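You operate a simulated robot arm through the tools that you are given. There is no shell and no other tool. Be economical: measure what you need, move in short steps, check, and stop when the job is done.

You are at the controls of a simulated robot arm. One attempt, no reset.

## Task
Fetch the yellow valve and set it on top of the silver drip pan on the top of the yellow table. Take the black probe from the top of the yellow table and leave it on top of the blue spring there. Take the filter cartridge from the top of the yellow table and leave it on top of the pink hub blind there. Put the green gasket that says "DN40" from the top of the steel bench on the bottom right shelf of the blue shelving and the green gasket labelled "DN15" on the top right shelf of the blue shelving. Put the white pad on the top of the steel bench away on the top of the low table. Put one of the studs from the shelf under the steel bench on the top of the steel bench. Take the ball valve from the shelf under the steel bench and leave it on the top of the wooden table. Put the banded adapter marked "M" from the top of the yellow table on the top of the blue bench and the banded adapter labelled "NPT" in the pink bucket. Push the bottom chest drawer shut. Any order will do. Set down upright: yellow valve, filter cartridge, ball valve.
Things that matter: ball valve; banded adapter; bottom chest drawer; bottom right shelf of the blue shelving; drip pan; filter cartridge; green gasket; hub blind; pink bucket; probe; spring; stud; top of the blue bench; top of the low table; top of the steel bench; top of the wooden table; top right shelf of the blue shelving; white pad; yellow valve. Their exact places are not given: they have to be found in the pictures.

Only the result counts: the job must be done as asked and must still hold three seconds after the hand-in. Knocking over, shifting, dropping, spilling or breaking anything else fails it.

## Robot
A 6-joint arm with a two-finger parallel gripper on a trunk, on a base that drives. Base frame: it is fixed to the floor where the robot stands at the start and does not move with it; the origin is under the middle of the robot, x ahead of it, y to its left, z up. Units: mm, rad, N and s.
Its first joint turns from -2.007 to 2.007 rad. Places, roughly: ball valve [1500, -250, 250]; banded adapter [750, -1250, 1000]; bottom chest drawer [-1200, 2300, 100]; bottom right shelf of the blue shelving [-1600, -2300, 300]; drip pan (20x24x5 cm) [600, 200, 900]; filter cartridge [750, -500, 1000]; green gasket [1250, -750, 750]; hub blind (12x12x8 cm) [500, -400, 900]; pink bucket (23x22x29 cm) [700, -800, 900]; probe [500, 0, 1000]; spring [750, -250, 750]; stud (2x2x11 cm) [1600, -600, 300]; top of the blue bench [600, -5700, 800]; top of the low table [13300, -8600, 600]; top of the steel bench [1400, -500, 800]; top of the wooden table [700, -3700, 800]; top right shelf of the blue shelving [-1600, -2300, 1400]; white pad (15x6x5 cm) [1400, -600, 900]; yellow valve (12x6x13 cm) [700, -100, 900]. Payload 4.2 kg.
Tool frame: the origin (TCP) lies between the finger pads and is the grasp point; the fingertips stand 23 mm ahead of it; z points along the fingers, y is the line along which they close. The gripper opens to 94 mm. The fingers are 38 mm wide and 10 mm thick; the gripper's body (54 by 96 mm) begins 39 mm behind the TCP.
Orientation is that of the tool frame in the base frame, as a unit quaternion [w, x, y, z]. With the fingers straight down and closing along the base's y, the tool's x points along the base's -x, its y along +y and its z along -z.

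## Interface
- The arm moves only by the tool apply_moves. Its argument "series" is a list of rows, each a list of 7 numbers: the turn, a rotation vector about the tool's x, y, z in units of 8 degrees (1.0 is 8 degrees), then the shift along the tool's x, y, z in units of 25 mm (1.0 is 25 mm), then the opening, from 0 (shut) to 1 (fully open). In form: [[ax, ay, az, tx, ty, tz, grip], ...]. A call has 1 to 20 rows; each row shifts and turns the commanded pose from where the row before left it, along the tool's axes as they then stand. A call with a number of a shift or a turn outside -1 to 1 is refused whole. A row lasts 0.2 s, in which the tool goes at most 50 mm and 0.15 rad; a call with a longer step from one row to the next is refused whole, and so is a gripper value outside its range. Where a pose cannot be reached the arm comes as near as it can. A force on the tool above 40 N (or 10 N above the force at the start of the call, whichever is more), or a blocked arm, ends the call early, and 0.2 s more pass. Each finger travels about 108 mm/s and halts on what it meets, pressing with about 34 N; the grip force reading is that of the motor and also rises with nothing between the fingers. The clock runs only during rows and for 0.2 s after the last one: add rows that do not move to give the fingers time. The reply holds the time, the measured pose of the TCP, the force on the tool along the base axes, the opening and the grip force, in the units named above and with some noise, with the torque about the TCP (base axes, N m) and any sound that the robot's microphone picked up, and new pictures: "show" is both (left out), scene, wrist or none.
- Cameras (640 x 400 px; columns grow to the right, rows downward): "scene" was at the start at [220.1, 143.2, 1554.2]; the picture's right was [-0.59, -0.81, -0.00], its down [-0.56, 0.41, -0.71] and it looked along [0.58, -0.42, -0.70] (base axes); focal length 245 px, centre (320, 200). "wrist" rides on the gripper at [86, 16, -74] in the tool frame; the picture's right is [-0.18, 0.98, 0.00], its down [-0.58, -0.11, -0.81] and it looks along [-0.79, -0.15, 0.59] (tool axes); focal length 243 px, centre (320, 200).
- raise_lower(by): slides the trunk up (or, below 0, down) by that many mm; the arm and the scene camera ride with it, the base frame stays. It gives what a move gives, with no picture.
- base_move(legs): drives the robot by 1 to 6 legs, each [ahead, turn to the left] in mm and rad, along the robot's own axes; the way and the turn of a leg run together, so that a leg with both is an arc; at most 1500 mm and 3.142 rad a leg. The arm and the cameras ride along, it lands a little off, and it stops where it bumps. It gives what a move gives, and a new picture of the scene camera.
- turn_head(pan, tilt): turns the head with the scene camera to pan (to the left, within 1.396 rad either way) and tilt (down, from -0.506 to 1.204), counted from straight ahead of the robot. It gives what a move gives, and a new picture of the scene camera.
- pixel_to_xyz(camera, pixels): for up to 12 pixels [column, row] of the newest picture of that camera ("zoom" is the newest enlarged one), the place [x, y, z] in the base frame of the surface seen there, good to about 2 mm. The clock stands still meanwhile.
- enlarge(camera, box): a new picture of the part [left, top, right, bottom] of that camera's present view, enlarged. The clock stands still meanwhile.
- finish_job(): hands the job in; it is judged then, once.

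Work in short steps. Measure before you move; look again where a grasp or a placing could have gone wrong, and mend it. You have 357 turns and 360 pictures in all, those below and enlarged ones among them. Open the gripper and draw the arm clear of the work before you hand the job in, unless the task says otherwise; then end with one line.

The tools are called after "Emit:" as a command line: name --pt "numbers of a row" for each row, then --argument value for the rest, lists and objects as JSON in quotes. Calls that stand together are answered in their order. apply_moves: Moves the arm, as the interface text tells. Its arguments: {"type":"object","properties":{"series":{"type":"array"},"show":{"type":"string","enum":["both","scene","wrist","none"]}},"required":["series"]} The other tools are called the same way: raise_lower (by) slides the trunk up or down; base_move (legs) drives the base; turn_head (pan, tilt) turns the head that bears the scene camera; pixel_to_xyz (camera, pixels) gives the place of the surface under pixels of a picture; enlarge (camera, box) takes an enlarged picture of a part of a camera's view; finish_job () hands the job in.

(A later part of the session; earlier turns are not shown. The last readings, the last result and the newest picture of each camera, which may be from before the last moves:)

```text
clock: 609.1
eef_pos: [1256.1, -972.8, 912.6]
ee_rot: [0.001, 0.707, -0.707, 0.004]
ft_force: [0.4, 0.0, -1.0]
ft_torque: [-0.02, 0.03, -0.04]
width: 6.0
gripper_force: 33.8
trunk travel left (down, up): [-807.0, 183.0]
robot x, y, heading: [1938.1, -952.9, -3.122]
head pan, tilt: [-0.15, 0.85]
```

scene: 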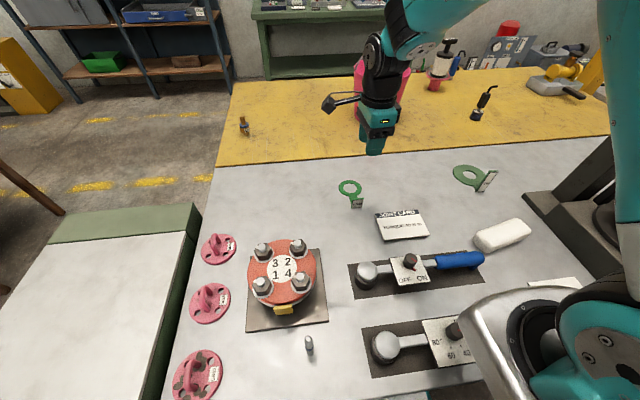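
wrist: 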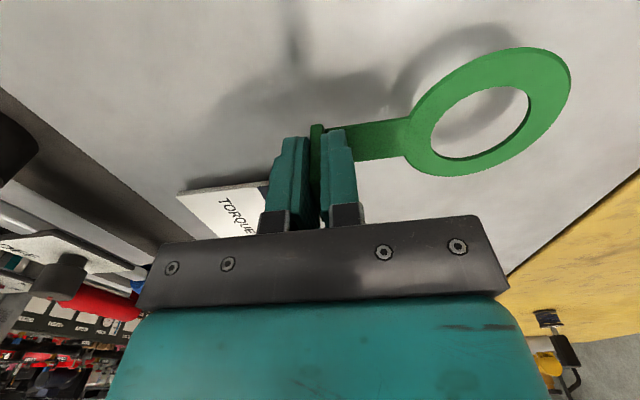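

DN40 is held. I raise the trunk and drive to the shelving, stopping at x≈-600.

Emit:
raise_lower --by 180

Emit:
base_move --legs '[[-365, 0], [0, 1.552], [1335, 0], [0, -1.571], [1500, 0], [1400, 0]]'

Emit:
turn_head --pan 0.0 --tilt 0.75

```text
clock: 611.1
eef_pos: [1258.1, -973.4, 1090.9]
ee_rot: [0.001, 0.707, -0.707, 0.003]
ft_force: [0.5, -0.6, 0.2]
ft_torque: [0.0, 0.02, -0.02]
width: 5.9
gripper_force: 33.8
trunk travel left (down, up): [-987.0, 3.0]
robot x, y, heading: [1940.3, -953.5, -3.126]
head pan, tilt: [-0.15, 0.85]
```

```text
clock: 640.9
eef_pos: [-1253.3, -2376.7, 1091.9]
ee_rot: [0.001, 0.708, -0.707, 0.003]
ft_force: [0.9, 0.1, 0.2]
ft_torque: [0.0, -0.02, -0.07]
width: 5.9
gripper_force: 34.0
trunk travel left (down, up): [-987.0, 3.0]
robot x, y, heading: [-567.2, -2356.0, -3.117]
head pan, tilt: [-0.15, 0.85]
```

scene: 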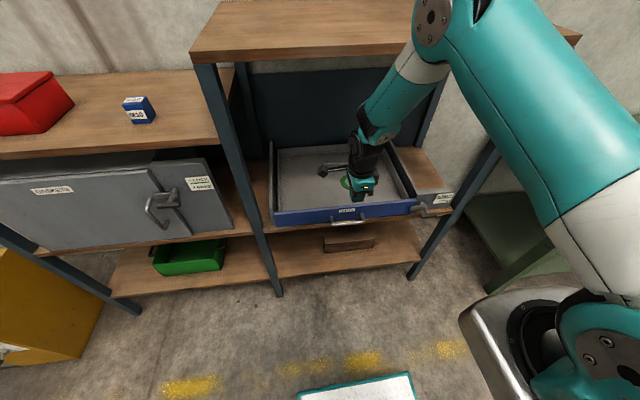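

```text
clock: 641.6
eef_pos: [-1252.2, -2376.0, 1091.2]
ee_rot: [0.002, 0.707, -0.707, 0.002]
ft_force: [-0.1, 0.5, -0.6]
ft_torque: [0.0, -0.01, -0.01]
width: 6.1
gripper_force: 34.5
trunk travel left (down, up): [-987.0, 3.0]
robot x, y, heading: [-563.4, -2354.4, -3.115]
head pan, tilt: [0.0, 0.75]
```

scene: 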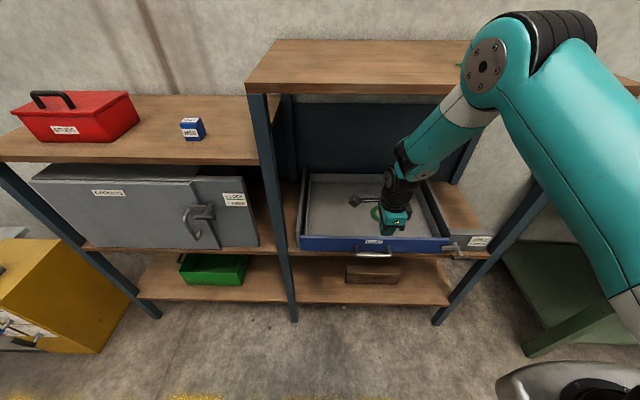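

I measure the bottom right board's free space, the block and the tray front.

Emit:
pixel_to_xyz --camera "scene" --pixels '[[320, 285], [320, 298], [346, 275], [372, 272], [398, 278], [372, 283], [425, 285], [372, 243], [372, 255], [455, 258], [290, 250], [310, 270]]'

```text
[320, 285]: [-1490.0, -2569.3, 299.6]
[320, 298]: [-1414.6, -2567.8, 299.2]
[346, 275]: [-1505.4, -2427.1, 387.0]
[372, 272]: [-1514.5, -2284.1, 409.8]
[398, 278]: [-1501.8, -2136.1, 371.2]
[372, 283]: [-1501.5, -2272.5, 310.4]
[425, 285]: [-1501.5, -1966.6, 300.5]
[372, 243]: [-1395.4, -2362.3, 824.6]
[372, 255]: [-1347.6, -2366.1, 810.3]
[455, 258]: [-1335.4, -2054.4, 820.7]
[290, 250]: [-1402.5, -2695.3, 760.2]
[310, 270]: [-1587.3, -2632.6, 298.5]
```

The board is z≈299, with a block on it at y -2430…-2135. The free place is on its right, around y≈-2000. I shift the base there and put the arm in the same posture as under the bench.

Emit:
base_move --legs '[[-100, 0], [0, -1.58], [360, 0], [0, 1.571]]'

Emit:
apply_moves --pt "0 0 0 0 -0.327 -0.98 0" --pt "0 0 0 0 -0.327 -0.98 0" --pt "0 0 0 0 -0.327 -0.98 0" --pt "0 0 0 0 -0.327 -0.98 0" --pt "0 0 0 0 -0.327 -0.98 0" --pt "0 0 0 0 -0.327 -0.98 0" --pt "0 0 0 0 -0.327 -0.98 0" --pt "0 0 0 0 -0.327 -0.98 0" --pt "0 0 0 0 -0.327 -0.98 0" --pt "0 0 0 0 -0.327 -0.98 0" --pt "0 0 0 0 -0.327 -0.98 0" --show "none"

Emit:
raise_lower --by -400

Emit:
raise_lower --by -400

Emit:
raise_lower --by -170

Emit:
turn_head --pan -0.1 --tilt 0.3

```text
clock: 652.4
eef_pos: [-1154.2, -2003.6, 1092.7]
ee_rot: [-0.002, -0.702, 0.713, -0.002]
ft_force: [0.0, 0.0, 0.4]
ft_torque: [-0.02, -0.01, 0.0]
width: 6.1
gripper_force: 34.0
trunk travel left (down, up): [-987.0, 3.0]
robot x, y, heading: [-469.3, -1994.8, -3.135]
head pan, tilt: [0.0, 0.75]
```

scene: 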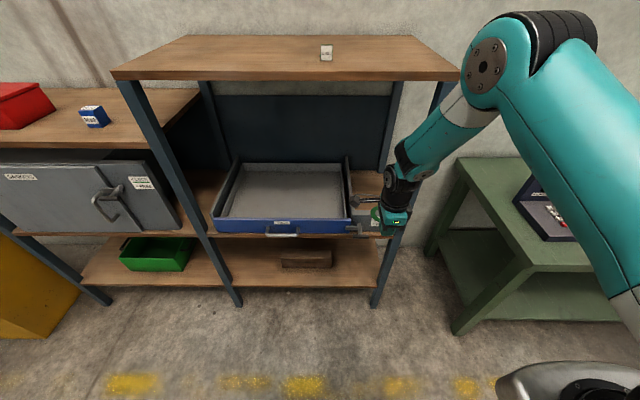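

```text
clock: 654.8
eef_pos: [-1065.3, -2003.3, 1362.3]
ee_rot: [-0.001, -0.702, 0.712, -0.003]
ft_force: [0.0, 0.8, 0.0]
ft_torque: [0.0, -0.06, 0.03]
width: 6.2
gripper_force: 34.1
trunk travel left (down, up): [-987.0, 3.0]
robot x, y, heading: [-467.5, -1990.0, -3.134]
head pan, tilt: [0.0, 0.75]
```

```text
clock: 658.6
eef_pos: [-1065.9, -2003.8, 962.0]
ee_rot: [-0.001, -0.702, 0.712, -0.003]
ft_force: [-0.2, 0.0, -0.2]
ft_torque: [0.01, -0.02, 0.01]
width: 6.1
gripper_force: 33.1
trunk travel left (down, up): [-587.0, 403.0]
robot x, y, heading: [-464.5, -1993.0, -3.132]
head pan, tilt: [0.0, 0.75]
```

```text
clock: 662.5
eef_pos: [-1066.1, -2002.5, 562.2]
ee_rot: [-0.001, -0.702, 0.712, -0.002]
ft_force: [0.2, 0.7, -0.4]
ft_torque: [0.0, 0.01, 0.01]
width: 6.1
gripper_force: 34.3
trunk travel left (down, up): [-187.0, 803.0]
robot x, y, heading: [-468.5, -1991.2, -3.136]
head pan, tilt: [0.0, 0.75]
```

```text
clock: 664.4
eef_pos: [-1065.8, -2003.3, 393.2]
ee_rot: [-0.001, -0.702, 0.712, -0.003]
ft_force: [-0.3, 0.2, -0.3]
ft_torque: [0.0, 0.01, -0.02]
width: 6.2
gripper_force: 33.8
trunk travel left (down, up): [-17.0, 973.0]
robot x, y, heading: [-469.8, -1991.0, -3.134]
head pan, tilt: [0.0, 0.75]
```

```text
clock: 665.3
eef_pos: [-1065.4, -2002.9, 390.8]
ee_rot: [-0.002, -0.702, 0.712, -0.002]
ft_force: [-0.5, 0.4, 0.1]
ft_torque: [0.02, -0.03, 0.03]
width: 6.1
gripper_force: 33.8
trunk travel left (down, up): [-17.0, 973.0]
robot x, y, heading: [-467.4, -1995.0, -3.138]
head pan, tilt: [-0.099, 0.3]
```

scene: 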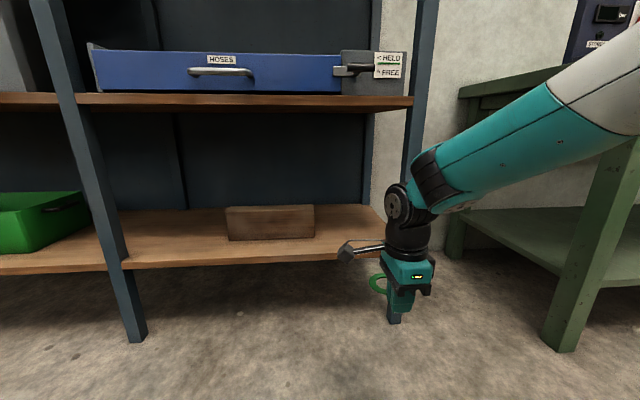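

The path under the middle shelf is clear. I drive ahead 383 mm with the gasket about 60 mm above the board.

Emit:
base_move --legs '[[383, 0]]'

Emit:
apply_moves --pt "0 0 0 0 0 0.6 0" --pt "0 0 0 0 0 0.6 0" --pt "0 0 0 0 0 0.6 0" --pt "0 0 0 0 0 0.3 0" --pt "0 0 0 0 0 0.1 0" --pt "0 0 0 0 0 0 0" --show "wrist"

```text
clock: 667.7
eef_pos: [-1449.5, -2009.9, 391.2]
ee_rot: [-0.002, -0.703, 0.711, -0.003]
ft_force: [0.4, 1.5, -0.2]
ft_torque: [-0.02, 0.01, -0.03]
width: 6.1
gripper_force: 33.6
trunk travel left (down, up): [-17.0, 973.0]
robot x, y, heading: [-852.5, -1995.9, -3.133]
head pan, tilt: [-0.099, 0.3]
```

scene: 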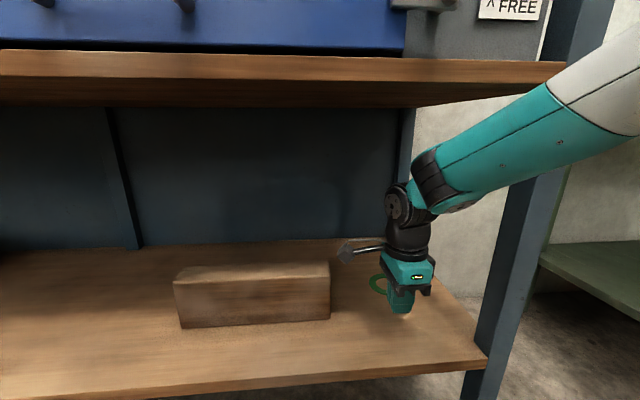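

```text
clock: 669.1
eef_pos: [-1450.6, -2009.3, 336.9]
ee_rot: [0.0, -0.703, 0.711, -0.003]
ft_force: [-0.5, 0.1, -1.4]
ft_torque: [-0.06, -0.03, 0.02]
width: 5.9
gripper_force: 33.5
trunk travel left (down, up): [-17.0, 973.0]
robot x, y, heading: [-853.1, -1994.7, -3.13]
head pan, tilt: [-0.099, 0.3]
```

wrist: 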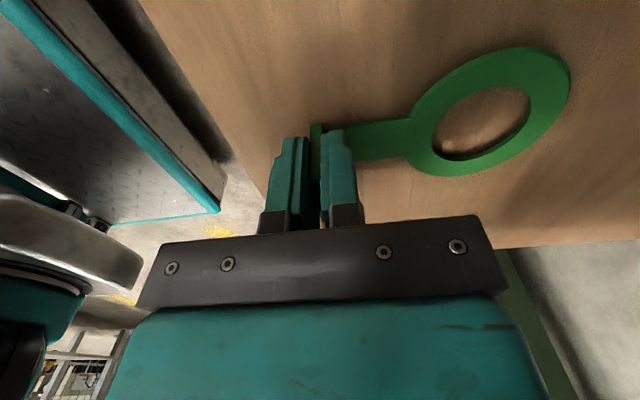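

I creep down to contact on the board.

Emit:
apply_moves --pt "0 0 0 0 0 0.1 0" --pt "0 0 0 0 0 0.08 0" --pt "0 0 0 0 0 0 0" --show "none"

Emit:
apply_moves --pt "0 0 0 0 0 0.08 0" --pt "0 0 0 0 0 0 0" --show "none"

Emit:
apply_moves --pt "0 0 0 0 0 0.08 0" --pt "0 0 0 0 0 0 0" --show "none"

```text
clock: 669.9
eef_pos: [-1449.9, -2009.4, 332.3]
ee_rot: [-0.001, -0.704, 0.711, -0.002]
ft_force: [-0.3, 0.7, -0.3]
ft_torque: [0.01, 0.0, 0.02]
width: 5.9
gripper_force: 33.5
trunk travel left (down, up): [-17.0, 973.0]
robot x, y, heading: [-855.2, -1997.7, -3.13]
head pan, tilt: [-0.099, 0.3]
```

```text
clock: 670.5
eef_pos: [-1451.4, -2009.6, 331.8]
ee_rot: [-0.002, -0.703, 0.711, -0.001]
ft_force: [5.4, 3.0, 23.3]
ft_torque: [0.26, 0.02, -0.04]
width: 5.6
gripper_force: 34.1
trunk travel left (down, up): [-17.0, 973.0]
robot x, y, heading: [-856.1, -1999.4, -3.132]
head pan, tilt: [-0.099, 0.3]
```

```text
clock: 671.1
eef_pos: [-1451.1, -2008.7, 329.6]
ee_rot: [-0.002, -0.704, 0.711, -0.002]
ft_force: [5.7, 0.8, 31.7]
ft_torque: [0.11, 0.1, -0.03]
width: 6.1
gripper_force: 33.7
trunk travel left (down, up): [-17.0, 973.0]
robot x, y, heading: [-853.7, -1996.9, -3.131]
head pan, tilt: [-0.099, 0.3]
```

It is down. I open, rise 60 mm above the tab, and check.

Emit:
apply_moves --pt "0 0 0 0 0 -0.08 0" --pt "0 0 0 0 0 0 0" --pt "0 0 0 0 0 0 0.1" --pt "0 0 0 0 0 0 0.2" --pt "0 0 0 0 0 0 0.4" --pt "0 0 0 0 0 0 0.45" --pt "0 0 0 0 0 -0.4 0.45" --pt "0 0 0 0 0 -0.8 0.45" --pt "0 0 0 0 0 -1 0.45" --pt "0 0 0 0 0 0 0.45" --show "wrist"

```text
clock: 673.3
eef_pos: [-1450.7, -2008.3, 385.9]
ee_rot: [-0.001, -0.703, 0.711, -0.003]
ft_force: [0.0, -0.5, 0.1]
ft_torque: [0.02, -0.03, -0.02]
width: 42.4
gripper_force: 0.0
trunk travel left (down, up): [-17.0, 973.0]
robot x, y, heading: [-850.3, -1995.4, -3.133]
head pan, tilt: [-0.099, 0.3]
```

wrist: 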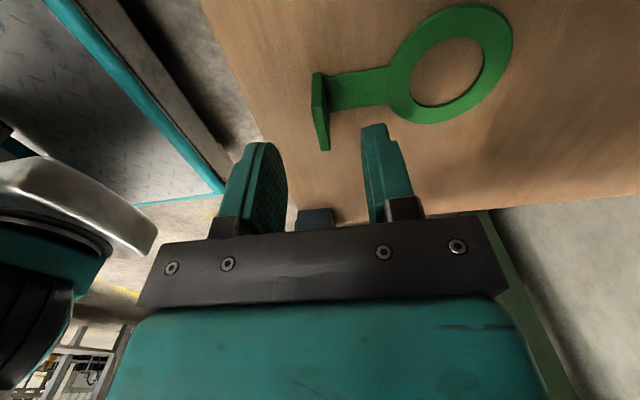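

DN40 lies on the bottom right shelf. I back out, raise the trunk, and drive round again for the white pad.

Emit:
base_move --legs '[[-420, 0]]'

Emit:
raise_lower --by 400

Emit:
raise_lower --by 400

Emit:
base_move --legs '[[0, 1.562], [265, 0], [0, 1.571], [1500, 0], [1235, 0], [0, 1.571]]'

```text
clock: 675.9
eef_pos: [-1024.9, -2005.8, 385.9]
ee_rot: [-0.001, -0.705, 0.709, -0.002]
ft_force: [0.1, 0.2, 0.2]
ft_torque: [0.0, 0.01, -0.03]
width: 42.2
gripper_force: 0.0
trunk travel left (down, up): [-17.0, 973.0]
robot x, y, heading: [-424.5, -1988.4, -3.123]
head pan, tilt: [-0.099, 0.3]
```

scene: 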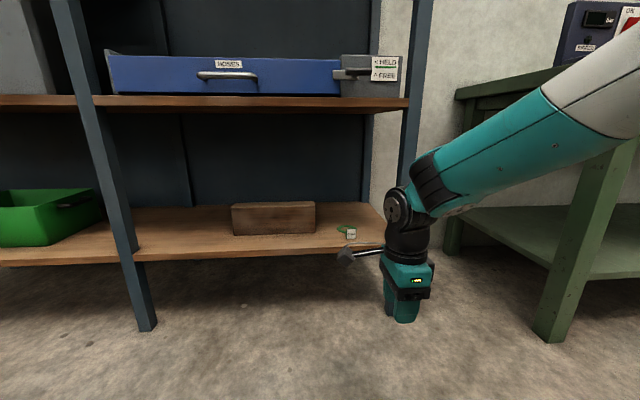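

```text
clock: 679.7
eef_pos: [-1026.0, -2005.6, 786.7]
ee_rot: [-0.001, -0.704, 0.71, -0.003]
ft_force: [0.7, 0.3, -0.1]
ft_torque: [0.01, 0.02, 0.01]
width: 42.3
gripper_force: 0.1
trunk travel left (down, up): [-417.0, 573.0]
robot x, y, heading: [-429.7, -1989.0, -3.122]
head pan, tilt: [-0.099, 0.3]
```

```text
clock: 683.6
eef_pos: [-1025.7, -2005.7, 1185.8]
ee_rot: [-0.001, -0.705, 0.709, -0.003]
ft_force: [-0.8, -0.5, 0.3]
ft_torque: [0.0, -0.02, 0.03]
width: 42.0
gripper_force: 0.1
trunk travel left (down, up): [-817.0, 173.0]
robot x, y, heading: [-425.9, -1990.2, -3.128]
head pan, tilt: [-0.099, 0.3]
```

```text
clock: 709.8
eef_pos: [2291.9, -1573.9, 1186.4]
ee_rot: [-0.002, 0.002, 1.0, -0.001]
ft_force: [-0.7, -1.0, -0.9]
ft_torque: [0.0, 0.0, 0.0]
width: 42.3
gripper_force: 0.1
trunk travel left (down, up): [-817.0, 173.0]
robot x, y, heading: [2308.7, -2174.0, 1.587]
head pan, tilt: [-0.099, 0.3]
```

scene: 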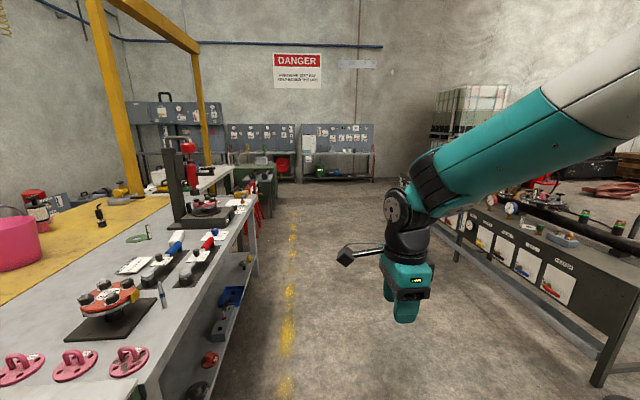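

I drive up to the pad's row and turn to face the bench.

Emit:
base_move --legs '[[1500, -0.016], [45, 0], [0, 1.571], [230, 0]]'

Emit:
turn_head --pan -0.05 --tilt 0.85

```text
clock: 722.8
eef_pos: [1460.0, -646.5, 1186.5]
ee_rot: [-0.001, -0.702, 0.712, -0.003]
ft_force: [0.8, -0.4, 0.6]
ft_torque: [0.02, 0.0, 0.01]
width: 42.1
gripper_force: 0.0
trunk travel left (down, up): [-817.0, 173.0]
robot x, y, heading: [2061.6, -638.8, -3.135]
head pan, tilt: [-0.099, 0.3]
```

scene: 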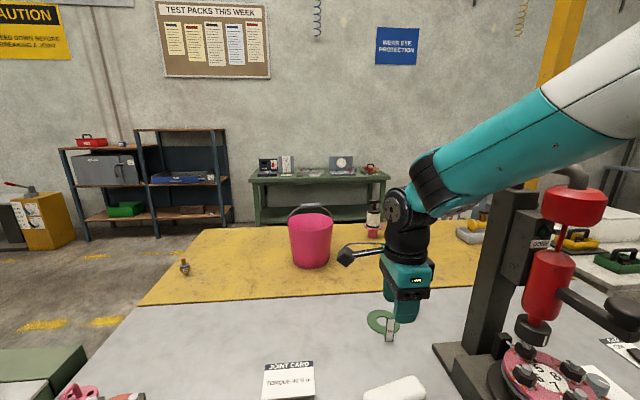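

```text
clock: 723.8
eef_pos: [1461.0, -647.3, 1186.5]
ee_rot: [-0.001, -0.702, 0.713, -0.002]
ft_force: [1.0, 0.3, -0.4]
ft_torque: [-0.01, 0.0, -0.03]
width: 42.2
gripper_force: 0.1
trunk travel left (down, up): [-817.0, 173.0]
robot x, y, heading: [2059.2, -637.6, -3.131]
head pan, tilt: [-0.051, 0.85]
```

scene: 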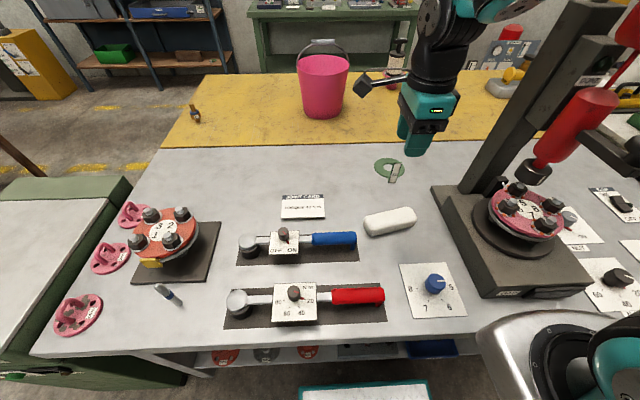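

The pad is at (390,221). I measure its ends and sides.

Emit:
enlarge --camera "scene" --box '[350, 195, 430, 245]'

Emit:
pixel_to_xyz --camera "zoom" --pixels '[[120, 215], [530, 135], [320, 180], [300, 120], [340, 235], [340, 275], [120, 260], [540, 200], [130, 180], [500, 110]]'

```text
8.00 times, centred on (390, 220) of scene
```

zoom: 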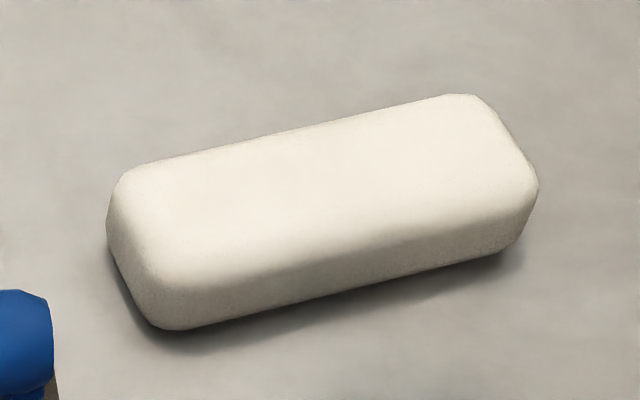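

```text
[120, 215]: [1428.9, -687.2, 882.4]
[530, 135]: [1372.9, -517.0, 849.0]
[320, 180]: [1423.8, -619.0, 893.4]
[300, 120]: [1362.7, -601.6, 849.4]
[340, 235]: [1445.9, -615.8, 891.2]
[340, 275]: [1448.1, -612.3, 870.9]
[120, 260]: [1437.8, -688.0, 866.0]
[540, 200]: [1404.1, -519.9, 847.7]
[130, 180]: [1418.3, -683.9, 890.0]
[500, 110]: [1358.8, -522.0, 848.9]
```

I need the yaw; I query the front lower edge's ends and top-edge points.

Emit:
pixel_to_xyz --camera "zoom" --pixels '[[190, 300], [490, 230], [200, 160], [430, 105], [320, 150], [150, 200], [510, 160], [525, 200]]'

```text
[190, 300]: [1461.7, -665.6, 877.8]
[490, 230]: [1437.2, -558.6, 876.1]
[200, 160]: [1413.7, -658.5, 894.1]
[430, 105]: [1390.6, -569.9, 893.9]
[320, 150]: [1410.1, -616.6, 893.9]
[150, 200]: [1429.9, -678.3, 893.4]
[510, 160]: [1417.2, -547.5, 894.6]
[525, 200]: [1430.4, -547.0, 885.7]
```

The pad is centred at (1424,-613), with its long axis tilted 13.5° from y and its top at 894. I yaw to match, move over it and lower to z≈905.

Emit:
apply_moves --pt "0 0 -0.9 0 0 0 1" --pt "0 0 -0.9 0 0 0 1" --pt "0 0 0 -0.84 0.56 0 1" --pt "0 0 0 -0.83 0.56 0 1" --pt "0 0 0 0 0 1 1" --pt "0 0 0 0 0 1 1" --pt "0 0 0 0 0 1 1" --pt "0 0 0 0 0 1 1" --pt "0 0 0 0 0 1 1" --pt "0 0 0 0 0 1 1" --pt "0 0 0 0 0 1 1" --pt "0 0 0 0 0 1 1" --pt "0 0 0 0 0 1 1" --pt "0 0 0 0 0 0.8 1" --pt "0 0 0 0 0 0 1" --show "wrist"

```text
clock: 727.0
eef_pos: [1425.1, -615.2, 939.8]
ee_rot: [0.001, 0.785, -0.619, 0.002]
ft_force: [0.8, -0.3, 0.1]
ft_torque: [-0.04, -0.01, 0.0]
width: 93.9
gripper_force: 0.0
trunk travel left (down, up): [-817.0, 173.0]
robot x, y, heading: [2059.0, -636.8, -3.135]
head pan, tilt: [-0.051, 0.85]
```

wrist: 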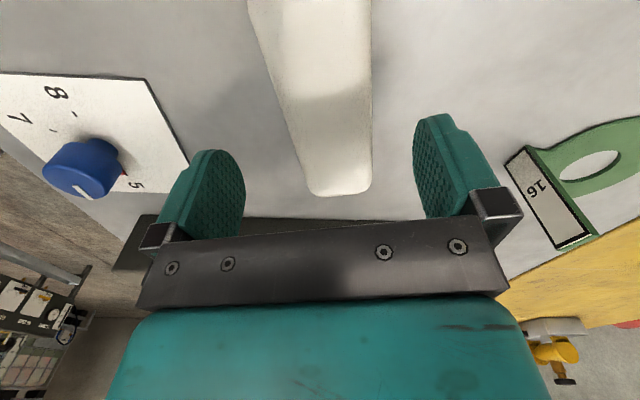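

It is well aligned. I lower to z≈878, close and lift slowly.

Emit:
apply_moves --pt "0 0 0 0 0 0.8 1" --pt "0 0 0 0 0 0.8 1" --pt "0 0 0 0 0 0.6 1" --pt "0 0 0 0 0 0.28 1" --pt "0 0 0 0 0 0 1" --pt "0 0 0 0 0 0 0.8" --pt "0 0 0 0 0 0 0.5" --pt "0 0 0 0 0 0 0" --pt "0 0 0 0 0 0 0" --pt "0 0 0 0 0 -0.1 0" --pt "0 0 0 0 0 -0.2 0" --pt "0 0 0 0 0 -0.4 0" --pt "0 0 0 0 0 -0.6 0" --pt "0 0 0 0 0 -0.6 0" --pt "0 0 0 0 0 0 0" --show "wrist"

```text
clock: 730.2
eef_pos: [1425.3, -614.5, 926.9]
ee_rot: [0.001, 0.785, -0.619, 0.004]
ft_force: [-0.3, -0.5, -1.0]
ft_torque: [0.01, 0.01, 0.02]
width: 54.4
gripper_force: 34.1
trunk travel left (down, up): [-817.0, 173.0]
robot x, y, heading: [2059.9, -639.1, -3.135]
head pan, tilt: [-0.051, 0.85]
```

wrist: 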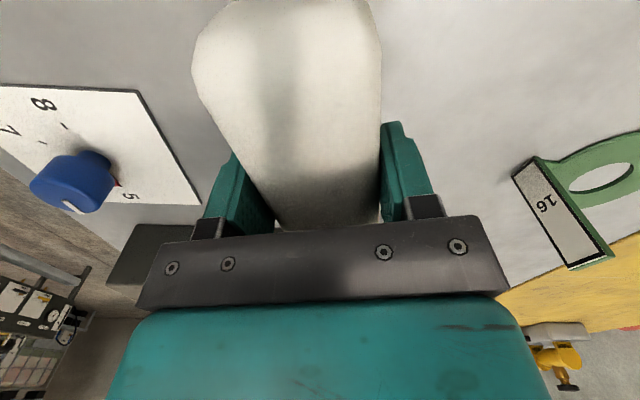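

The pad is held. I raise, back off, and drive to the cross aisle facing +x to survey the way to the low table.

Emit:
raise_lower --by 170

Emit:
base_move --legs '[[-250, 0], [0, 1.565], [1500, 0], [80, 0], [0, 1.571]]'

Emit:
turn_head --pan -0.5 --tilt 0.15

```text
clock: 732.1
eef_pos: [1423.7, -613.9, 1097.8]
ee_rot: [0.002, 0.785, -0.619, 0.003]
ft_force: [-0.1, 0.0, -1.0]
ft_torque: [0.0, -0.03, 0.0]
width: 54.6
gripper_force: 34.0
trunk travel left (down, up): [-987.0, 3.0]
robot x, y, heading: [2057.8, -636.5, -3.139]
head pan, tilt: [-0.051, 0.85]
```

```text
clock: 749.2
eef_pos: [2941.1, -2228.1, 1096.0]
ee_rot: [-0.004, 0.621, 0.784, 0.001]
ft_force: [0.1, -0.2, -0.9]
ft_torque: [0.01, 0.02, -0.01]
width: 54.4
gripper_force: 33.9
trunk travel left (down, up): [-987.0, 3.0]
robot x, y, heading: [2308.3, -2200.3, -0.001]
head pan, tilt: [-0.051, 0.85]
```

scene: 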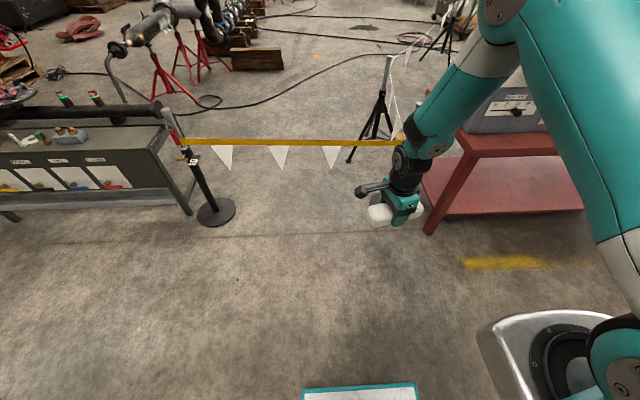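

```text
clock: 750.2
eef_pos: [2941.3, -2228.8, 1096.1]
ee_rot: [-0.003, 0.621, 0.783, 0.001]
ft_force: [0.1, 0.8, -0.2]
ft_torque: [-0.01, -0.01, -0.01]
width: 54.5
gripper_force: 34.2
trunk travel left (down, up): [-987.0, 3.0]
robot x, y, heading: [2308.8, -2202.4, 0.001]
head pan, tilt: [-0.499, 0.15]
```

scene: 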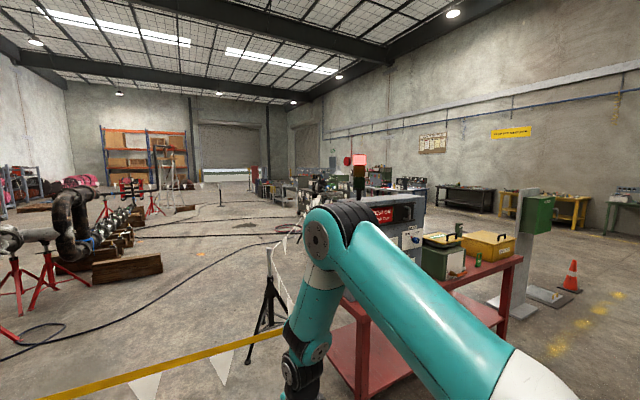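

A tape barrier blocks straight ahead, and the low table lies along about -0.53 rad. I zoom that way and measure the red table's and aisle's limits.

Emit:
enlarge --camera "scene" --box '[240, 140, 440, 260]'

Emit:
pixel_to_xyz --camera "scene" --pixels '[[505, 335], [360, 395], [570, 290], [600, 310], [525, 315], [470, 215], [520, 230], [575, 230], [300, 195], [425, 190], [262, 190], [380, 190]]'

```text
3.20 times, centred on (340, 200) of scene
```

zoom: 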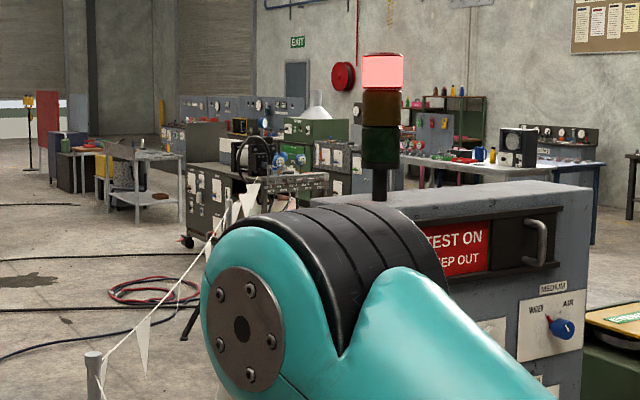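

```text
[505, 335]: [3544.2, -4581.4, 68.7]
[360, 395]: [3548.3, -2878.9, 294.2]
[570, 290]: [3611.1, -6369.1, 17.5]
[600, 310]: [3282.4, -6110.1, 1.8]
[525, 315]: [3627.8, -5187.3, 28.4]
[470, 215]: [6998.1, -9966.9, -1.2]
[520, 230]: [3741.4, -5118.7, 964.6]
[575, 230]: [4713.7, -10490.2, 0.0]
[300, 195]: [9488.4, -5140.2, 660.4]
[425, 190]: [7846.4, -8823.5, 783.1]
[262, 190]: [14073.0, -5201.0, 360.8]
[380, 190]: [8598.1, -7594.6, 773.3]
```

The red table spans x≥3544, y -2879…-4581, with a post at (3630,-5190) and a cone at (3610,-6370). I advance to x≈2800, turn toward -y and look down that aisle.

Emit:
base_move --legs '[[480, 0], [0, -1.571]]'

Emit:
turn_head --pan 0.25 --tilt 0.25

```text
clock: 756.9
eef_pos: [2770.0, -2834.4, 1096.1]
ee_rot: [-0.002, 0.993, 0.117, 0.003]
ft_force: [-0.2, -0.3, -1.0]
ft_torque: [-0.02, -0.01, 0.0]
width: 54.7
gripper_force: 33.4
trunk travel left (down, up): [-987.0, 3.0]
robot x, y, heading: [2794.1, -2200.3, -1.567]
head pan, tilt: [-0.499, 0.15]
```

scene: 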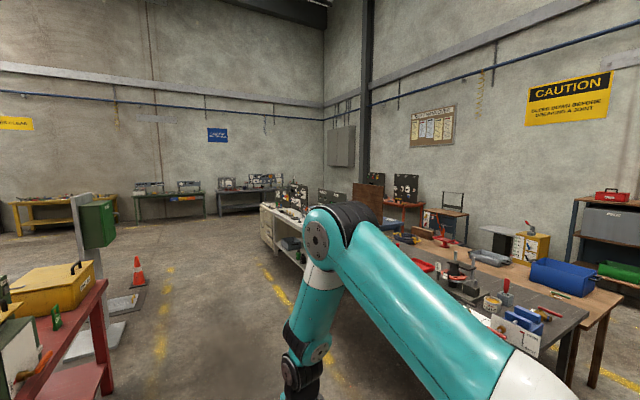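

```text
clock: 758.0
eef_pos: [2770.3, -2834.3, 1096.3]
ee_rot: [-0.001, 0.993, 0.117, 0.003]
ft_force: [-1.3, 0.4, 0.2]
ft_torque: [0.0, 0.01, 0.01]
width: 54.6
gripper_force: 33.8
trunk travel left (down, up): [-987.0, 3.0]
robot x, y, heading: [2790.1, -2198.9, -1.561]
head pan, tilt: [0.25, 0.25]
```

scene: 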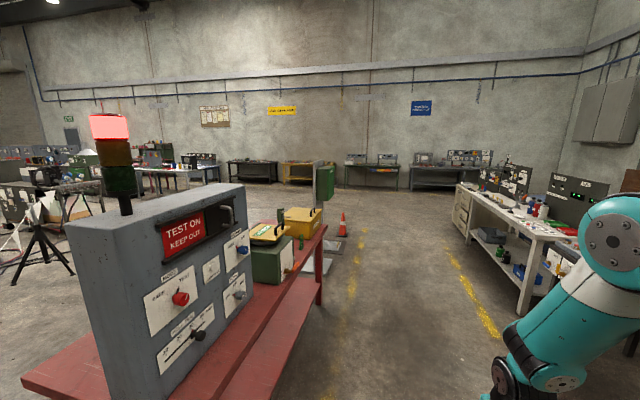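

The aisle straight ahead is clear up to about y=-8000. I drive 5 m along it to y≈-7200, turn east and look.

Emit:
base_move --legs '[[1500, -0.01], [1500, 0], [1500, 0], [550, 0], [0, 1.571]]'

Emit:
turn_head --pan 0.05 --tilt 0.2

```text
clock: 786.0
eef_pos: [3322.9, -7272.8, 1097.0]
ee_rot: [-0.004, 0.634, 0.773, 0.002]
ft_force: [0.1, 0.2, 0.0]
ft_torque: [0.0, 0.02, 0.0]
width: 54.5
gripper_force: 34.0
trunk travel left (down, up): [-987.0, 3.0]
robot x, y, heading: [2689.9, -7228.2, -0.031]
head pan, tilt: [0.25, 0.25]
```

scene: 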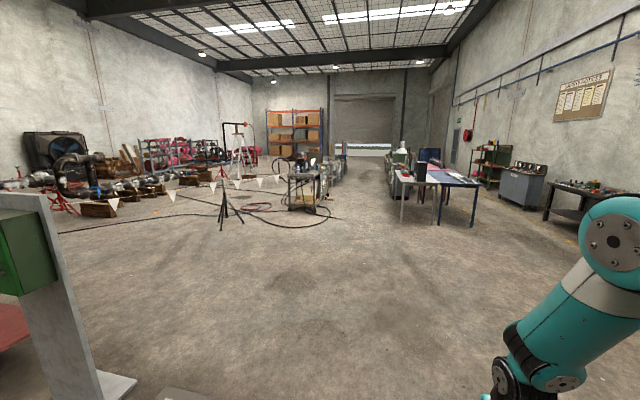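

```text
clock: 786.7
eef_pos: [3321.8, -7274.0, 1096.1]
ee_rot: [-0.003, 0.634, 0.773, 0.002]
ft_force: [0.7, 0.5, -0.1]
ft_torque: [0.02, 0.02, 0.03]
width: 54.5
gripper_force: 34.1
trunk travel left (down, up): [-987.0, 3.0]
robot x, y, heading: [2689.1, -7226.8, -0.033]
head pan, tilt: [0.051, 0.201]
```

scene: 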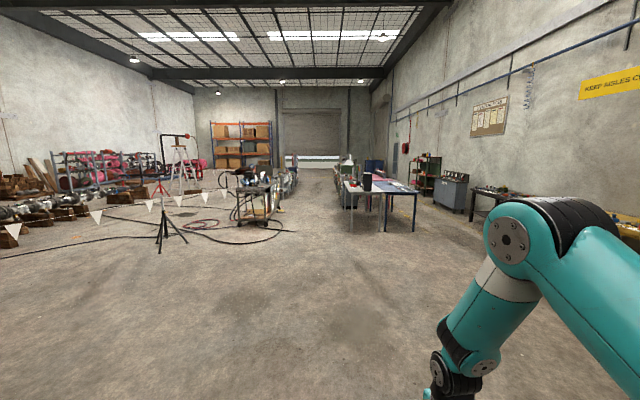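

I zoom toward the expected direction (column ≈356) to find the low table.

Emit:
enlarge --camera "scene" --box '[270, 140, 450, 240]'

Emit:
pixel_to_xyz --camera "zoom" --pixels '[[280, 330], [400, 320], [250, 165], [510, 325], [265, 70], [275, 250], [230, 145], [200, 200], [100, 180], [410, 170], [330, 180], [350, 155]]'

```text
3.56 times, centred on (360, 190) of scene
```

zoom: 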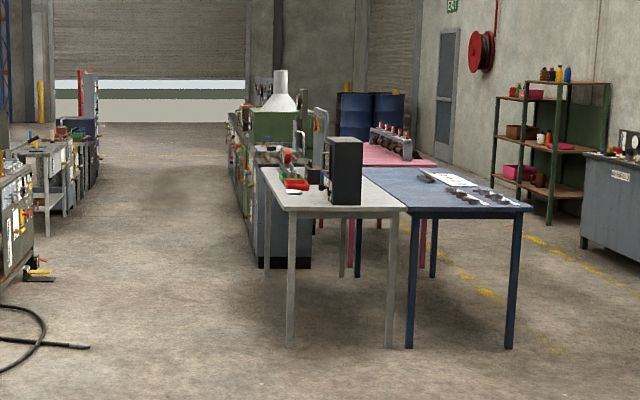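

```text
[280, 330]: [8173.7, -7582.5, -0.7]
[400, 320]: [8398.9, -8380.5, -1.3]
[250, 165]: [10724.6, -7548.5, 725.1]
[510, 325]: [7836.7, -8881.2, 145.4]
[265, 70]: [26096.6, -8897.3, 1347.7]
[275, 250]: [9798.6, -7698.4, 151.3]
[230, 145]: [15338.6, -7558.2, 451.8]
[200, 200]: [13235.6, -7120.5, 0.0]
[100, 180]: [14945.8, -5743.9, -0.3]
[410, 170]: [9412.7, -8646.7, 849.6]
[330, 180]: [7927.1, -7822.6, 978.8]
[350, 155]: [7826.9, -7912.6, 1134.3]
```

White and blue tables stand at x 7750–9300, y≤-7580, and a hose lies at y≥-6500. I steer along y≈-7000.

Emit:
base_move --legs '[[0, 0.079], [1500, 0], [1500, 0], [1400, 0]]'

```text
clock: 808.1
eef_pos: [7698.7, -7059.1, 1096.5]
ee_rot: [-0.004, 0.61, 0.792, 0.002]
ft_force: [1.1, 0.5, -0.7]
ft_torque: [0.02, 0.04, -0.01]
width: 54.5
gripper_force: 34.4
trunk travel left (down, up): [-987.0, 3.0]
robot x, y, heading: [7066.4, -7054.4, 0.029]
head pan, tilt: [0.051, 0.201]
```

scene: 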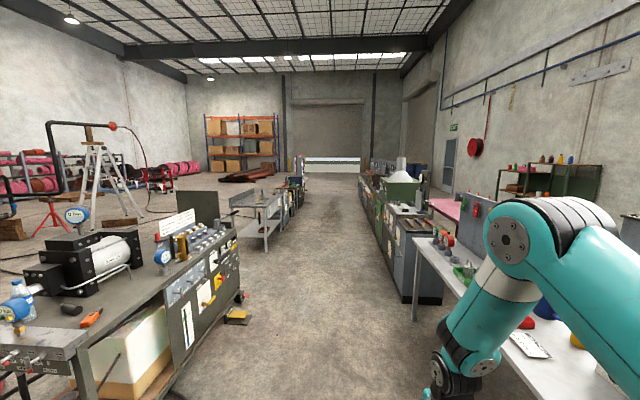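

I measure the aisle's edges ahead.

Emit:
pixel_to_xyz --camera "scene" --pixels '[[240, 318], [187, 360], [265, 248], [397, 300], [412, 318], [375, 225], [300, 190], [365, 195], [320, 200], [360, 180], [400, 190], [280, 230]]'

Emit:
enlarge --camera "scene" --box '[270, 140, 470, 240]'

```text
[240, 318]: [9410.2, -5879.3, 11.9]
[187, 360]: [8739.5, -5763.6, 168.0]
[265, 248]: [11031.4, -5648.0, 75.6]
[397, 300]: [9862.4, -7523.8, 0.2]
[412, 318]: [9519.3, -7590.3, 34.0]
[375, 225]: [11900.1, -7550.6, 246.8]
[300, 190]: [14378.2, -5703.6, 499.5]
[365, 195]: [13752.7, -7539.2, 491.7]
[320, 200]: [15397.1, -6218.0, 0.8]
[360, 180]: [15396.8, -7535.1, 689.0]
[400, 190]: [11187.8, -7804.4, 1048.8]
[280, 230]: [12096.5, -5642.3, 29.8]
```

```text
3.20 times, centred on (370, 190) of scene
```

zoom: 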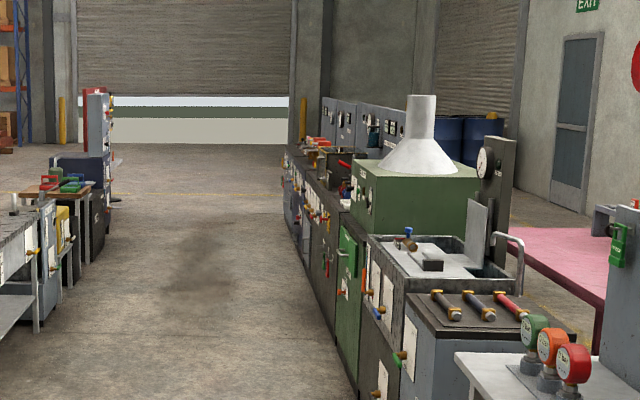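

The low table must lie on the other side of this cabinet row, so it is reached from the right-hand aisle. I back up, swing round the white table's west end and look along that aisle.

Emit:
base_move --legs '[[-600, 0], [0, -1.6], [1500, 0], [250, 0], [0, 1.1]]'

Emit:
turn_head --pan 0.3 --tilt 0.25

```text
clock: 826.6
eef_pos: [7028.9, -9133.0, 1095.3]
ee_rot: [-0.004, 0.786, 0.619, 0.003]
ft_force: [0.8, -0.3, -1.3]
ft_torque: [-0.02, 0.02, -0.02]
width: 54.6
gripper_force: 34.2
trunk travel left (down, up): [-987.0, 3.0]
robot x, y, heading: [6474.6, -8825.6, -0.472]
head pan, tilt: [0.051, 0.201]
```

scene: 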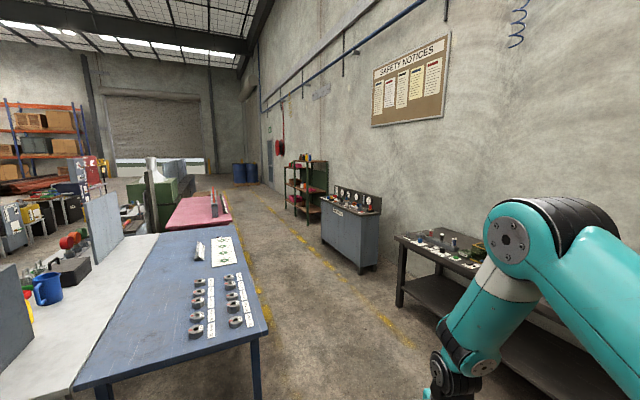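

```text
clock: 827.4
eef_pos: [7028.9, -9132.6, 1097.1]
ee_rot: [-0.003, 0.786, 0.618, 0.002]
ft_force: [0.3, -0.5, -1.1]
ft_torque: [-0.02, -0.01, 0.0]
width: 54.6
gripper_force: 34.2
trunk travel left (down, up): [-987.0, 3.0]
robot x, y, heading: [6477.9, -8827.4, -0.463]
head pan, tilt: [0.3, 0.25]
```

scene: 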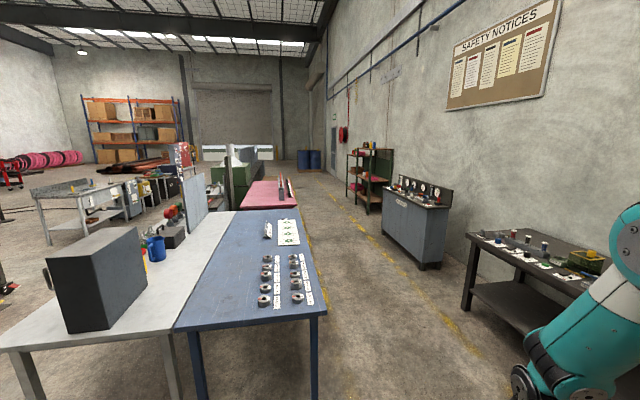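

I measure this aisle's edges.

Emit:
pixel_to_xyz --camera "scene" --pixels '[[322, 310], [300, 215], [295, 200], [262, 190], [418, 268], [468, 305], [372, 212], [318, 165], [300, 165], [250, 172], [340, 200]]'

Emit:
enlarge --camera "scene" --box '[200, 130, 380, 230]'

```text
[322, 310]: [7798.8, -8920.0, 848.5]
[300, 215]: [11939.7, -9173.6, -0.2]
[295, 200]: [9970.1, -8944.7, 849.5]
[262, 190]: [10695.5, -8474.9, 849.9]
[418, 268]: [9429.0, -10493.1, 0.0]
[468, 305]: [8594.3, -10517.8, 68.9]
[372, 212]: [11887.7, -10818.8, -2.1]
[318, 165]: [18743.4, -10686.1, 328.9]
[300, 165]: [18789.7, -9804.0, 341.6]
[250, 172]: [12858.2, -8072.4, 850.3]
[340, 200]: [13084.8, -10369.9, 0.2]
```

```text
3.56 times, centred on (290, 180) of scene
```

zoom: 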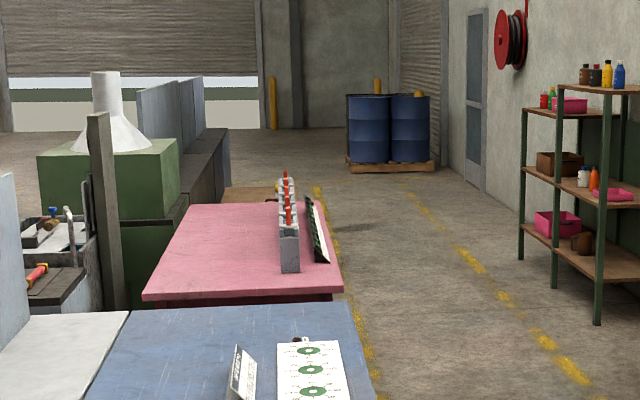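

The aisle spans y -8950…-10490. I drive into it and east along y≈-9590 to x≈12500.

Emit:
base_move --legs '[[1500, 0], [200, 0], [0, 0.465], [1500, 0], [1500, 0], [1300, 0]]'

Emit:
turn_head --pan 0.7 --tilt 0.45

```text
clock: 857.7
eef_pos: [12964.1, -9526.2, 1096.1]
ee_rot: [-0.003, 0.611, 0.792, 0.001]
ft_force: [1.4, 0.6, -1.0]
ft_torque: [0.0, 0.0, 0.01]
width: 54.1
gripper_force: 34.2
trunk travel left (down, up): [-987.0, 3.0]
robot x, y, heading: [12332.4, -9520.1, 0.028]
head pan, tilt: [0.3, 0.25]
```

scene: 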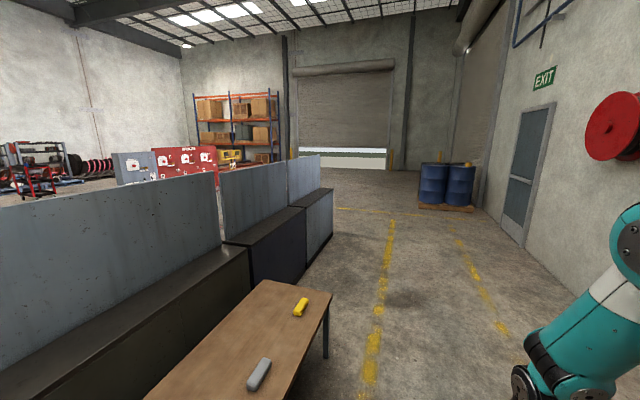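

```text
clock: 858.6
eef_pos: [12963.9, -9526.3, 1096.5]
ee_rot: [-0.003, 0.611, 0.791, 0.002]
ft_force: [0.1, 0.2, -0.3]
ft_torque: [-0.01, -0.01, -0.01]
width: 54.6
gripper_force: 33.6
trunk travel left (down, up): [-987.0, 3.0]
robot x, y, heading: [12331.7, -9516.0, 0.026]
head pan, tilt: [0.7, 0.45]
```

scene: 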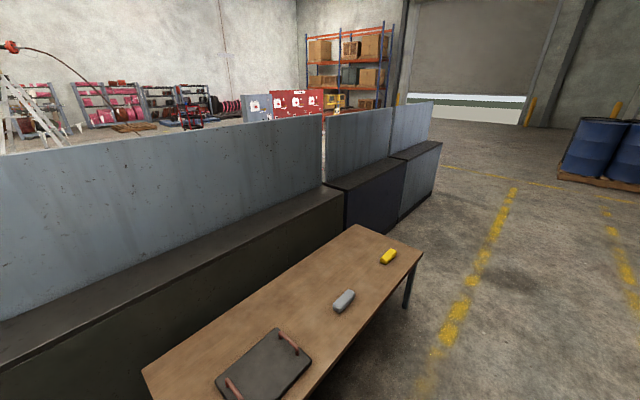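

The brown low table is in view. I measure its surface, edges and free spots.

Emit:
pixel_to_xyz --camera "scene" --pixels '[[310, 290], [360, 280], [343, 300], [388, 257], [420, 252], [355, 228], [145, 372], [345, 350], [270, 355], [300, 395], [290, 270], [320, 310]]'

```text
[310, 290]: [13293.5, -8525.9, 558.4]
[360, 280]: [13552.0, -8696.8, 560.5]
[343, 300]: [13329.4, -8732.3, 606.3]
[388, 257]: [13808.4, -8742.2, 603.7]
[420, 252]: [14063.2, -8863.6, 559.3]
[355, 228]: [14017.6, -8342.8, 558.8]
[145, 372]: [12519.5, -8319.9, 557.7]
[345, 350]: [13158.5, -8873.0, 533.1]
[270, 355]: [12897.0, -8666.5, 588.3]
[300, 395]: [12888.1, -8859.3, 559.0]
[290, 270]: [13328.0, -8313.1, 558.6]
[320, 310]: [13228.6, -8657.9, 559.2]
```

The table top is z≈559, y -8870…-8315, with a free spot at (13560,-8700) between the grey and yellow pads. I drive there and face it.

Emit:
base_move --legs '[[1215, 0], [0, 1.545], [146, 0]]'

Emit:
raise_lower --by -400

Emit:
turn_head --pan -0.1 --tilt 0.7

```text
clock: 869.5
eef_pos: [13550.9, -8698.5, 1096.7]
ee_rot: [-0.003, -0.122, 0.992, -0.001]
ft_force: [-0.3, 0.4, -1.0]
ft_torque: [0.04, 0.02, -0.01]
width: 54.7
gripper_force: 33.9
trunk travel left (down, up): [-987.0, 3.0]
robot x, y, heading: [13536.7, -9331.3, 1.587]
head pan, tilt: [0.7, 0.45]
```

scene: 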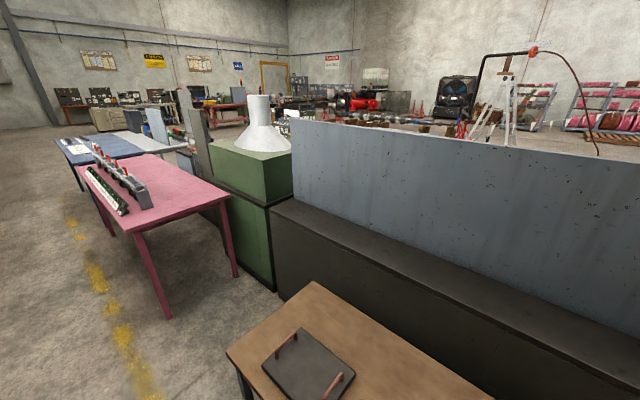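

```text
clock: 873.3
eef_pos: [13551.5, -8698.6, 696.5]
ee_rot: [-0.003, -0.123, 0.992, -0.001]
ft_force: [-0.1, -0.9, -0.8]
ft_torque: [-0.06, -0.02, 0.02]
width: 54.3
gripper_force: 34.1
trunk travel left (down, up): [-587.0, 403.0]
robot x, y, heading: [13534.3, -9335.3, 1.591]
head pan, tilt: [0.7, 0.45]
```

```text
clock: 874.4
eef_pos: [13551.6, -8697.9, 696.2]
ee_rot: [-0.003, -0.123, 0.992, -0.001]
ft_force: [-0.4, -0.9, -0.4]
ft_torque: [-0.01, 0.01, -0.02]
width: 54.2
gripper_force: 33.9
trunk travel left (down, up): [-587.0, 403.0]
robot x, y, heading: [13534.9, -9333.9, 1.591]
head pan, tilt: [-0.099, 0.7]
```

scene: 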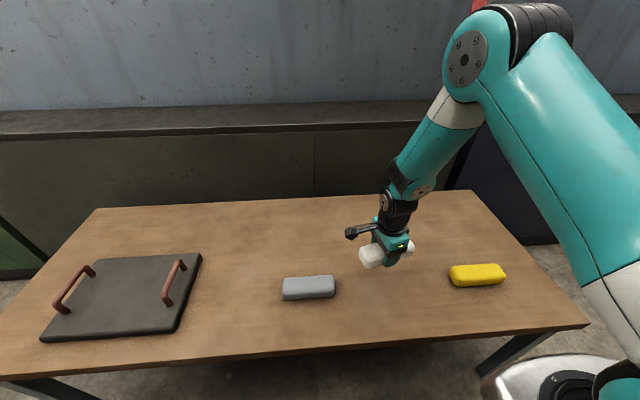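

The pad hangs over a free spot. I lower it to near the surface and creep to contact.

Emit:
apply_moves --pt "0 0 0 0 0 0.8 0" --pt "0 0 0 0 0 0.8 0" --pt "0 0 0 0 0 0.8 0" --pt "0 0 0 0 0 0.8 0" --pt "0 0 0 0 0 0.6 0" --pt "0 0 0 0 0 0.2 0" --pt "0 0 0 0 0 0 0" --show "none"

Emit:
apply_moves --pt "0 0 0 0 0 0.12 0" --pt "0 0 0 0 0 0.08 0" --pt "0 0 0 0 0 0 0" --show "none"

Emit:
apply_moves --pt "0 0 0 0 0 0.08 0" --pt "0 0 0 0 0 0 0" --show "none"

```text
clock: 876.0
eef_pos: [13550.5, -8698.1, 597.7]
ee_rot: [-0.004, -0.122, 0.992, -0.001]
ft_force: [-0.1, 0.3, -1.5]
ft_torque: [0.02, 0.03, 0.01]
width: 54.7
gripper_force: 33.4
trunk travel left (down, up): [-587.0, 403.0]
robot x, y, heading: [13538.1, -9332.3, 1.589]
head pan, tilt: [-0.099, 0.7]
```

```text
clock: 876.8
eef_pos: [13552.3, -8698.2, 592.6]
ee_rot: [-0.003, -0.123, 0.992, -0.002]
ft_force: [-0.1, -0.7, -1.3]
ft_torque: [0.03, 0.0, 0.04]
width: 54.5
gripper_force: 33.7
trunk travel left (down, up): [-587.0, 403.0]
robot x, y, heading: [13535.6, -9327.8, 1.586]
head pan, tilt: [-0.099, 0.7]
```

```text
clock: 877.4
eef_pos: [13551.2, -8698.9, 589.9]
ee_rot: [-0.003, -0.123, 0.992, -0.001]
ft_force: [-0.4, 0.1, -1.3]
ft_torque: [0.0, 0.05, 0.0]
width: 54.5
gripper_force: 34.5
trunk travel left (down, up): [-587.0, 403.0]
robot x, y, heading: [13535.3, -9329.2, 1.59]
head pan, tilt: [-0.099, 0.7]
```

No contact yet at 590; I continue.

Emit:
apply_moves --pt "0 0 0 0 0 0.08 0" --pt "0 0 0 0 0 0 0" --show "none"

Emit:
apply_moves --pt "0 0 0 0 0 0.08 0" --pt "0 0 0 0 0 0 0" --show "none"

```text
clock: 878.0
eef_pos: [13550.9, -8697.3, 588.4]
ee_rot: [-0.003, -0.123, 0.992, -0.001]
ft_force: [0.7, -4.2, 31.0]
ft_torque: [-0.03, -0.65, 0.0]
width: 54.5
gripper_force: 34.1
trunk travel left (down, up): [-587.0, 403.0]
robot x, y, heading: [13533.6, -9333.8, 1.592]
head pan, tilt: [-0.099, 0.7]
```

```text
clock: 878.3
eef_pos: [13550.2, -8697.1, 590.1]
ee_rot: [-0.003, -0.123, 0.992, -0.001]
ft_force: [1.3, -9.0, 27.2]
ft_torque: [-0.07, -0.31, -0.08]
width: 54.6
gripper_force: 34.0
trunk travel left (down, up): [-587.0, 403.0]
robot x, y, heading: [13534.2, -9335.0, 1.586]
head pan, tilt: [-0.099, 0.7]
stopped in row 1: the force on the tool passed its limit (the readings are from after the stop); the commanded pose is now the measured one
```

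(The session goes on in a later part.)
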